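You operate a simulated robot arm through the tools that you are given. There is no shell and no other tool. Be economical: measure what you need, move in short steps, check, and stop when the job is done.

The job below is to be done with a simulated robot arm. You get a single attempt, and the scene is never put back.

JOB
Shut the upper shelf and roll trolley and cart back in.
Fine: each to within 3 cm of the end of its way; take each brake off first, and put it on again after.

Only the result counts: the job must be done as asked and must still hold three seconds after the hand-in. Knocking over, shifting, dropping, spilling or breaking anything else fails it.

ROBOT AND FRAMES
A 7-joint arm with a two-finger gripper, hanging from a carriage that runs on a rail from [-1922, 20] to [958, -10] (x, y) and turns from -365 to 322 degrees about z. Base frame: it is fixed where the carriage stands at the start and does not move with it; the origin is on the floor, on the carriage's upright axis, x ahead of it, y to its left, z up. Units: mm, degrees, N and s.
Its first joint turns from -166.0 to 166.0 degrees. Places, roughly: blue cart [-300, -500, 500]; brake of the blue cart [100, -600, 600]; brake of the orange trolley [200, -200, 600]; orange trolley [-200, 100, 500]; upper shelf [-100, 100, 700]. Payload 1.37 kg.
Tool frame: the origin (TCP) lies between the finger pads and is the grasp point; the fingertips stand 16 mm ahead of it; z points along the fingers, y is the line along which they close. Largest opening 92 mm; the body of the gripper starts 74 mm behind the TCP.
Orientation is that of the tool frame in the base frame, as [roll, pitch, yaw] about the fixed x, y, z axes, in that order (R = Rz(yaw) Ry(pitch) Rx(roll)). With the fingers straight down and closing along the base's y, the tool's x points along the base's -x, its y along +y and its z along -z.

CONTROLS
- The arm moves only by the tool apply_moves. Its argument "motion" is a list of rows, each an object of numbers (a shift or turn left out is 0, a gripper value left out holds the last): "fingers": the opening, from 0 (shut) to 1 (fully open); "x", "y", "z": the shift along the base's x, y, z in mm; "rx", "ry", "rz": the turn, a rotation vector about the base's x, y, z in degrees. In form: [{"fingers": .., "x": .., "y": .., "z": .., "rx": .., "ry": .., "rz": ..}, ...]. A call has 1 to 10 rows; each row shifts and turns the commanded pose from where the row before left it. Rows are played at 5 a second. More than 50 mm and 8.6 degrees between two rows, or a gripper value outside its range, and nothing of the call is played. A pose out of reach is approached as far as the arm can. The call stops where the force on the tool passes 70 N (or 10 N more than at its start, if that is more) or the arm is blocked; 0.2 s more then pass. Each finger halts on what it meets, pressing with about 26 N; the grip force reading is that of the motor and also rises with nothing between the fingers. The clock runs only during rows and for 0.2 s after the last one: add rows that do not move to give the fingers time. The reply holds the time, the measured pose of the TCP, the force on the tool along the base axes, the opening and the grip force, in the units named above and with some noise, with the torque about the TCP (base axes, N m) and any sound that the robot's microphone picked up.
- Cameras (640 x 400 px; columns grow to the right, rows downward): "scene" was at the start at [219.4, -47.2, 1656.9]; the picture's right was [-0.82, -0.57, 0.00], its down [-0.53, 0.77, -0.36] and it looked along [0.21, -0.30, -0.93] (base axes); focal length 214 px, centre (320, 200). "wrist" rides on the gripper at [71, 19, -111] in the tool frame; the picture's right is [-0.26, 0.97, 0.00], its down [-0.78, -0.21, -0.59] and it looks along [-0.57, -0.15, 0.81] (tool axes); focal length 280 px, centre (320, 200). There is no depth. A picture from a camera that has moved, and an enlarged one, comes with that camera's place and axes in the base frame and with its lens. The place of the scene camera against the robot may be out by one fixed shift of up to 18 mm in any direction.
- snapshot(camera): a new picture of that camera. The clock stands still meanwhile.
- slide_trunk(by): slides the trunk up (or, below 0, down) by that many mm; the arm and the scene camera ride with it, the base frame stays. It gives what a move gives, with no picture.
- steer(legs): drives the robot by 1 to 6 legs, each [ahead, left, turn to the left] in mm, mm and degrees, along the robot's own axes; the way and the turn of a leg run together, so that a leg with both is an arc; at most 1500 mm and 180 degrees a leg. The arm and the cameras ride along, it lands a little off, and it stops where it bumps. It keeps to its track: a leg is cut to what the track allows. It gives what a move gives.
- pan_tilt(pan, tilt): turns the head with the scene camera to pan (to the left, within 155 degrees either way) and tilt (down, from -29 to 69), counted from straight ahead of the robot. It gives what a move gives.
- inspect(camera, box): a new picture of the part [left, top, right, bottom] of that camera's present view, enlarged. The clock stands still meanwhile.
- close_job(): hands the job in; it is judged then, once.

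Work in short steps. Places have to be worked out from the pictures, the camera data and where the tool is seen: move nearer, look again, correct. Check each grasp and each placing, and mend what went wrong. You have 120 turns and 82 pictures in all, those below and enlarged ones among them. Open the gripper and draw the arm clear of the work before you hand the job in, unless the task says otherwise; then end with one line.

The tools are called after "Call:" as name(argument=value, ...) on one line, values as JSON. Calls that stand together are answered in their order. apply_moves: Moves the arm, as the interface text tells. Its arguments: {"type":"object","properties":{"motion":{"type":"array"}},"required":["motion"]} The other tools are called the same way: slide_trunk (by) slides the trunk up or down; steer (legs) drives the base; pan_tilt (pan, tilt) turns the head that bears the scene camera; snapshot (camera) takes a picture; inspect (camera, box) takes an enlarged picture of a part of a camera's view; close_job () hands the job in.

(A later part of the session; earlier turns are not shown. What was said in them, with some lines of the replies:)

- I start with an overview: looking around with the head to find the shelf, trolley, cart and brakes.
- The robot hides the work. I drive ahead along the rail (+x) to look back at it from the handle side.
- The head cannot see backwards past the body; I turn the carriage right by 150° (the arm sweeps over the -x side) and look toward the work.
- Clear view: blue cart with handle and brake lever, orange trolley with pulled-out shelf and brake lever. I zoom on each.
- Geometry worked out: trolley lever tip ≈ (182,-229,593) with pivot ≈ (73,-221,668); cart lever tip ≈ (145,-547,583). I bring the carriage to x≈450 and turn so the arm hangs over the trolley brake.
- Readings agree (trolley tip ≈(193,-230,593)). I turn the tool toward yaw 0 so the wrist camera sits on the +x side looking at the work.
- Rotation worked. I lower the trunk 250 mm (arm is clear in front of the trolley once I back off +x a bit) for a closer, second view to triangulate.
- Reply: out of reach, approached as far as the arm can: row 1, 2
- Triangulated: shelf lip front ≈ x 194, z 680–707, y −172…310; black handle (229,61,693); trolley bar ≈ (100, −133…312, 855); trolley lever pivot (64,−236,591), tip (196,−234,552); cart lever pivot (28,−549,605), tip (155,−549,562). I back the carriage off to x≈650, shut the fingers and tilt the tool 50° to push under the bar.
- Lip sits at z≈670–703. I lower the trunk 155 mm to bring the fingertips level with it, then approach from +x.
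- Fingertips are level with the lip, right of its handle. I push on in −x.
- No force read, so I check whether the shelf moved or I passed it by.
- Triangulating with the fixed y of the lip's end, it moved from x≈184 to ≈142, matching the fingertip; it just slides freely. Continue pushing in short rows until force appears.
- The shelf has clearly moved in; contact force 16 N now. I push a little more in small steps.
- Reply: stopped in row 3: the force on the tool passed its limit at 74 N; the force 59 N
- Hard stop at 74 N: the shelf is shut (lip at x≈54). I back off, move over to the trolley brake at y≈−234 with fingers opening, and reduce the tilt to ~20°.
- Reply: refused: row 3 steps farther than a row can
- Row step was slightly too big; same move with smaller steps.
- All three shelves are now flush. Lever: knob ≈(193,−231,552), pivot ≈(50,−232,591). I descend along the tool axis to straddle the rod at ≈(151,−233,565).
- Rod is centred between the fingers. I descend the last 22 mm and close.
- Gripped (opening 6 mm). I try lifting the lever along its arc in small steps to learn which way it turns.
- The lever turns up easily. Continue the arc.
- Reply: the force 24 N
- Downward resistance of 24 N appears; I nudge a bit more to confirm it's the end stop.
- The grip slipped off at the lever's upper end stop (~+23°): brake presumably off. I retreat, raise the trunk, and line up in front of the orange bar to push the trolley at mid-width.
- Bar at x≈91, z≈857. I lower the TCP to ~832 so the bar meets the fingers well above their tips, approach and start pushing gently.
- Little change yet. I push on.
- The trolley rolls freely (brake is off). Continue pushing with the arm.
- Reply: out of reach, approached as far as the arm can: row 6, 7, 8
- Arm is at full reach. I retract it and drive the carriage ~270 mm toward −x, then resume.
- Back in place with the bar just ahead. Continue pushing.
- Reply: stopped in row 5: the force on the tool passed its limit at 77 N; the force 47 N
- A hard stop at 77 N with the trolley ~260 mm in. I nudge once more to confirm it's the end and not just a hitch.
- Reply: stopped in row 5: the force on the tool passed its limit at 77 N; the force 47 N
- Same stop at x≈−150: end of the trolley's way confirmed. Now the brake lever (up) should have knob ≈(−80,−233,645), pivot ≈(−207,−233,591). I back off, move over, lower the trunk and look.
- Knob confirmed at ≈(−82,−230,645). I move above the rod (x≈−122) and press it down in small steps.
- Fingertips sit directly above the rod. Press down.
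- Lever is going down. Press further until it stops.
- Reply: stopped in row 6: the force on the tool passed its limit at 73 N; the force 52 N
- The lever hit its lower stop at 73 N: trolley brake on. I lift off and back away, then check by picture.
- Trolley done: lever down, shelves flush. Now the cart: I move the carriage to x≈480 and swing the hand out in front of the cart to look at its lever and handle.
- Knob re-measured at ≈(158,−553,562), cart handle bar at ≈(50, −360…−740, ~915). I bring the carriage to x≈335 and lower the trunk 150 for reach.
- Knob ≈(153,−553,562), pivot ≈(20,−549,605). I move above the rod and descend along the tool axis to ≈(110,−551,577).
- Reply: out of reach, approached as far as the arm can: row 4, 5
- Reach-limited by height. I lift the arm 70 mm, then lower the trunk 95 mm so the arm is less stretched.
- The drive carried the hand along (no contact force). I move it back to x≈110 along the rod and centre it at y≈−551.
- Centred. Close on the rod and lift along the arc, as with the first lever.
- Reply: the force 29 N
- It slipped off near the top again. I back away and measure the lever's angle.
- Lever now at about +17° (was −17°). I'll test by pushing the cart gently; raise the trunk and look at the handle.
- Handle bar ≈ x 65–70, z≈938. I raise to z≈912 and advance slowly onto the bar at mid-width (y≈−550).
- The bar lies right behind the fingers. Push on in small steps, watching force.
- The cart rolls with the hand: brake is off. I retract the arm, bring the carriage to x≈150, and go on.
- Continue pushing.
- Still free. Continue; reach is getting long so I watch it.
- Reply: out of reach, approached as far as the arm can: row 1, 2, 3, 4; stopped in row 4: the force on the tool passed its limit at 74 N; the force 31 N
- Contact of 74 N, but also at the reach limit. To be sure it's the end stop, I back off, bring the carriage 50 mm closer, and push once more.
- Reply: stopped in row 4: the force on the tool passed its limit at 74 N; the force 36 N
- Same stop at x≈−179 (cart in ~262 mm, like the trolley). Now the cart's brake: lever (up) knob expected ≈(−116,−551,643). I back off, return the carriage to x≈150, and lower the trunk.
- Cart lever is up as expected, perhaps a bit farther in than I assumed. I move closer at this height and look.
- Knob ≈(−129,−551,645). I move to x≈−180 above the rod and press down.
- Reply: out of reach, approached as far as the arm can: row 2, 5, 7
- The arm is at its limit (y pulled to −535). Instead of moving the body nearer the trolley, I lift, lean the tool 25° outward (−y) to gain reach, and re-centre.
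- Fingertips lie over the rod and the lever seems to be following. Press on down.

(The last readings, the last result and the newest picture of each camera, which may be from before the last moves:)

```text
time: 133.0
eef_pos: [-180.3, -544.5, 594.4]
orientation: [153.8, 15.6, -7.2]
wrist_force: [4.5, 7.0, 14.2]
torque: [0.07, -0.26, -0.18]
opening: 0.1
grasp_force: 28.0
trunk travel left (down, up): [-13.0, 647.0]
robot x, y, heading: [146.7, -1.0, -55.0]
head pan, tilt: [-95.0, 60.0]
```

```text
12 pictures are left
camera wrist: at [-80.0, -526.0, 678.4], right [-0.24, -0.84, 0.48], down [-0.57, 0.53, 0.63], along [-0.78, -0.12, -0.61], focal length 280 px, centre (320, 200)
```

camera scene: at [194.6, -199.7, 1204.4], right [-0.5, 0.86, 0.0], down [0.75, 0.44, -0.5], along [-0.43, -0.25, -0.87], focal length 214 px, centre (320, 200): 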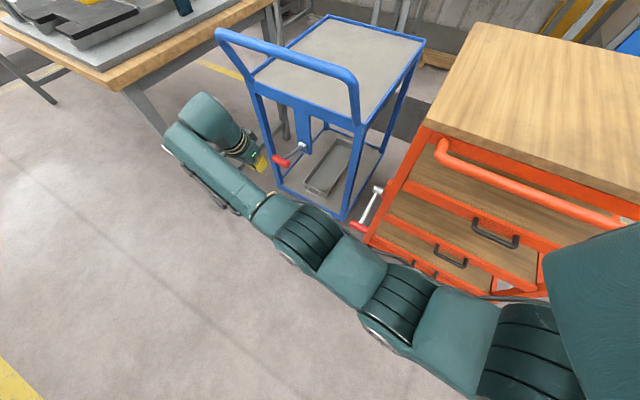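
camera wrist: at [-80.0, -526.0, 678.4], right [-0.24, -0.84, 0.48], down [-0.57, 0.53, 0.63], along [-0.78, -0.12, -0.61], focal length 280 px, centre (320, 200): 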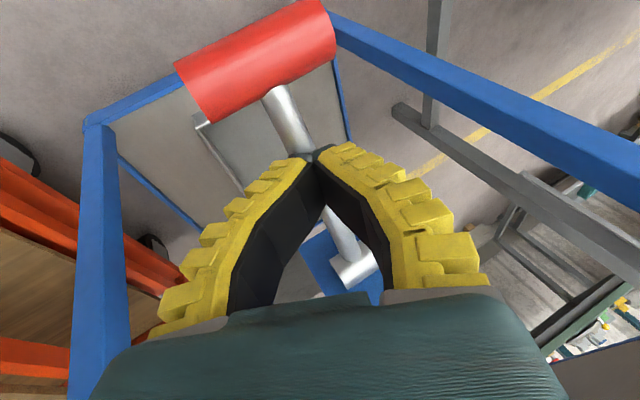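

Contact 14 N now; tips are on the rod near the lower end. A few more small presses to the stop.

Call:
apply_moves(motion=[{"z": -4}, {"z": -4}, {"z": -4}, {"z": -4}, {"z": -4}, {"z": -4}])

Call:
apply_moves(motion=[{"z": 30}, {"z": 40}, {"z": 40}, {"x": 45}, {"x": 45}, {"x": 45}, {"x": 30}])

Call:
snapshot(camera="wrist")

Call:
inspect(camera="scene", box=[200, 20, 520, 220])

```text
time: 134.4
eef_pos: [-183.8, -547.2, 579.5]
orientation: [153.0, 16.2, -7.4]
wrist_force: [6.5, 24.1, 52.7]
torque: [0.05, -0.24, 0.17]
opening: 18.1
grasp_force: 28.2
trunk travel left (down, up): [-13.0, 647.0]
robot x, y, heading: [148.5, -1.9, -54.7]
head pan, tilt: [-95.0, 60.0]
```

```text
time: 136.0
eef_pos: [-13.7, -542.2, 680.9]
orientation: [154.1, 15.6, -7.1]
wrist_force: [0.8, 0.2, 0.1]
torque: [-0.02, -0.02, -0.02]
opening: 0.3
grasp_force: 28.0
trunk travel left (down, up): [-13.0, 647.0]
robot x, y, heading: [147.8, -0.0, -54.6]
head pan, tilt: [-95.0, 60.0]
```

```text
11 pictures are left
camera wrist: at [86.8, -523.9, 765.1], right [-0.25, -0.84, 0.48], down [-0.57, 0.52, 0.63], along [-0.78, -0.12, -0.61], focal length 280 px, centre (320, 200)
```

wrist: 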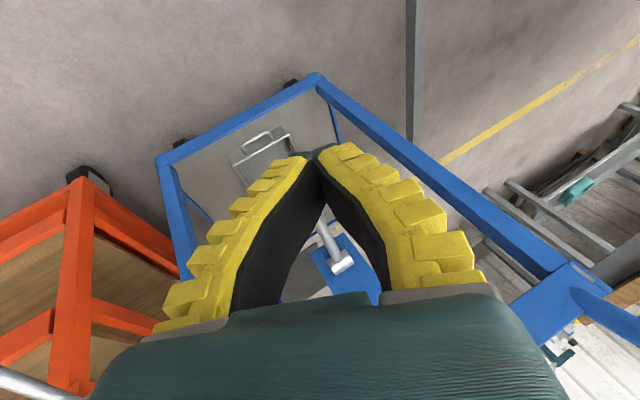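

```text
2.00 times, centred on (360, 120) of scene
camera zoom: at [194.9, -199.6, 1204.3], right [-0.5, 0.86, 0.0], down [0.75, 0.44, -0.5], along [-0.43, -0.25, -0.87], focal length 429 px, centre (240, 360)
```

zoom: 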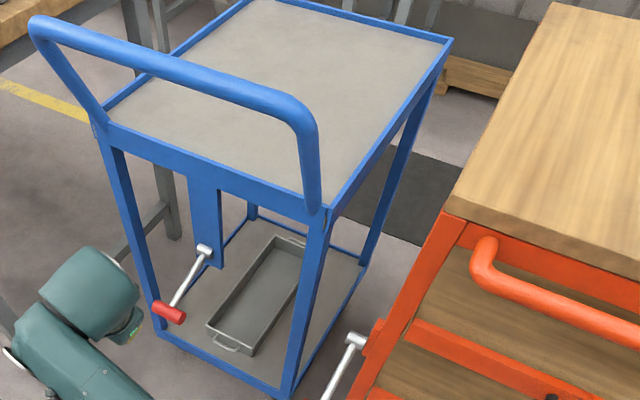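

Cart lever is back down (knob z≈559, as at the start). Now I open the gripper, withdraw, and take a full view to verify everything.

Call:
apply_moves(motion=[{"x": 40, "fingers": 1}, {"x": 40}, {"x": 30}, {}])

Call:
slide_trunk(by=350)

Call:
steer(legs=[[315, 450, 0]])

Call:
snapshot(camera="scene")

```text
time: 137.0
eef_pos: [97.0, -543.3, 678.3]
orientation: [154.1, 15.5, -7.1]
wrist_force: [0.1, 0.3, -0.7]
torque: [-0.01, -0.01, -0.02]
opening: 91.9
grasp_force: 0.1
trunk travel left (down, up): [-13.0, 647.0]
robot x, y, heading: [150.0, -1.3, -54.8]
head pan, tilt: [-95.0, 60.0]
```

```text
time: 140.4
eef_pos: [96.1, -542.7, 1029.2]
orientation: [154.1, 15.5, -6.9]
wrist_force: [0.5, 1.1, 0.5]
torque: [-0.06, -0.03, -0.02]
opening: 92.0
grasp_force: 0.0
trunk travel left (down, up): [-363.0, 297.0]
robot x, y, heading: [148.5, -7.2, -54.9]
head pan, tilt: [-95.0, 60.0]
```

```text
time: 143.5
eef_pos: [641.7, -548.8, 1028.8]
orientation: [154.2, 15.4, -7.1]
wrist_force: [-0.8, -0.1, 0.7]
torque: [-0.01, -0.02, 0.02]
opening: 91.8
grasp_force: 0.0
trunk travel left (down, up): [-363.0, 297.0]
robot x, y, heading: [694.5, -4.8, -54.7]
head pan, tilt: [-95.0, 60.0]
```

```text
9 pictures are left
camera scene: at [739.9, -205.3, 1554.3], right [-0.5, 0.86, 0.0], down [0.75, 0.44, -0.5], along [-0.43, -0.25, -0.87], focal length 214 px, centre (320, 200)
```

scene: 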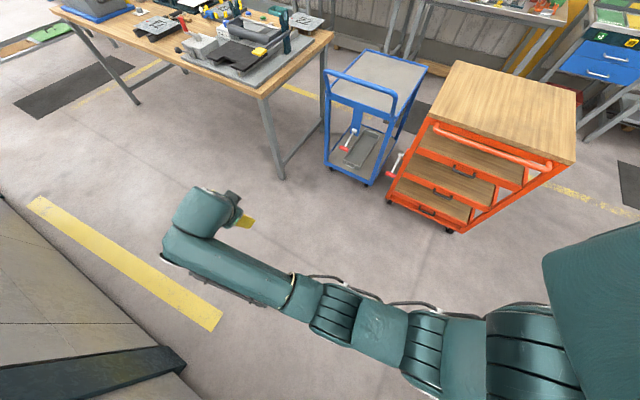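

Call:
inspect(camera="scene", box=[310, 40, 590, 240])

```text
2.00 times, centred on (450, 140) of scene
camera zoom: at [739.9, -205.3, 1554.3], right [-0.5, 0.86, 0.0], down [0.75, 0.44, -0.5], along [-0.43, -0.25, -0.87], focal length 429 px, centre (60, 320)
```

zoom: 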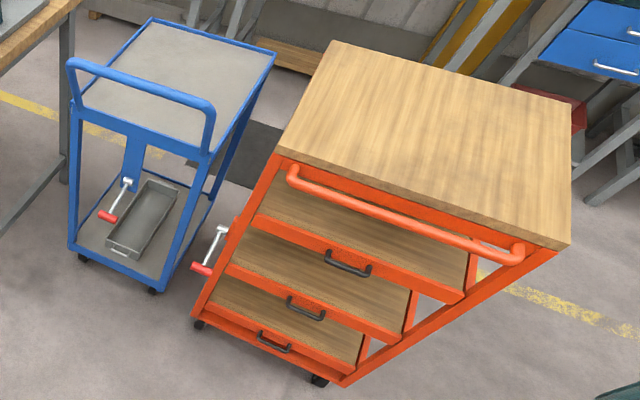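

The picture shows all the shelf lips flush, both carts in, both levers down, and the arm clear with the gripper open. I hand in.

Call:
close_job()

```text
The job is handed in.
```

The upper shelf is shut. The trolley and the cart are both rolled in to their end stops, and both brakes are back on; each lever was pressed down to its stop. The arm is clear and the gripper is open.
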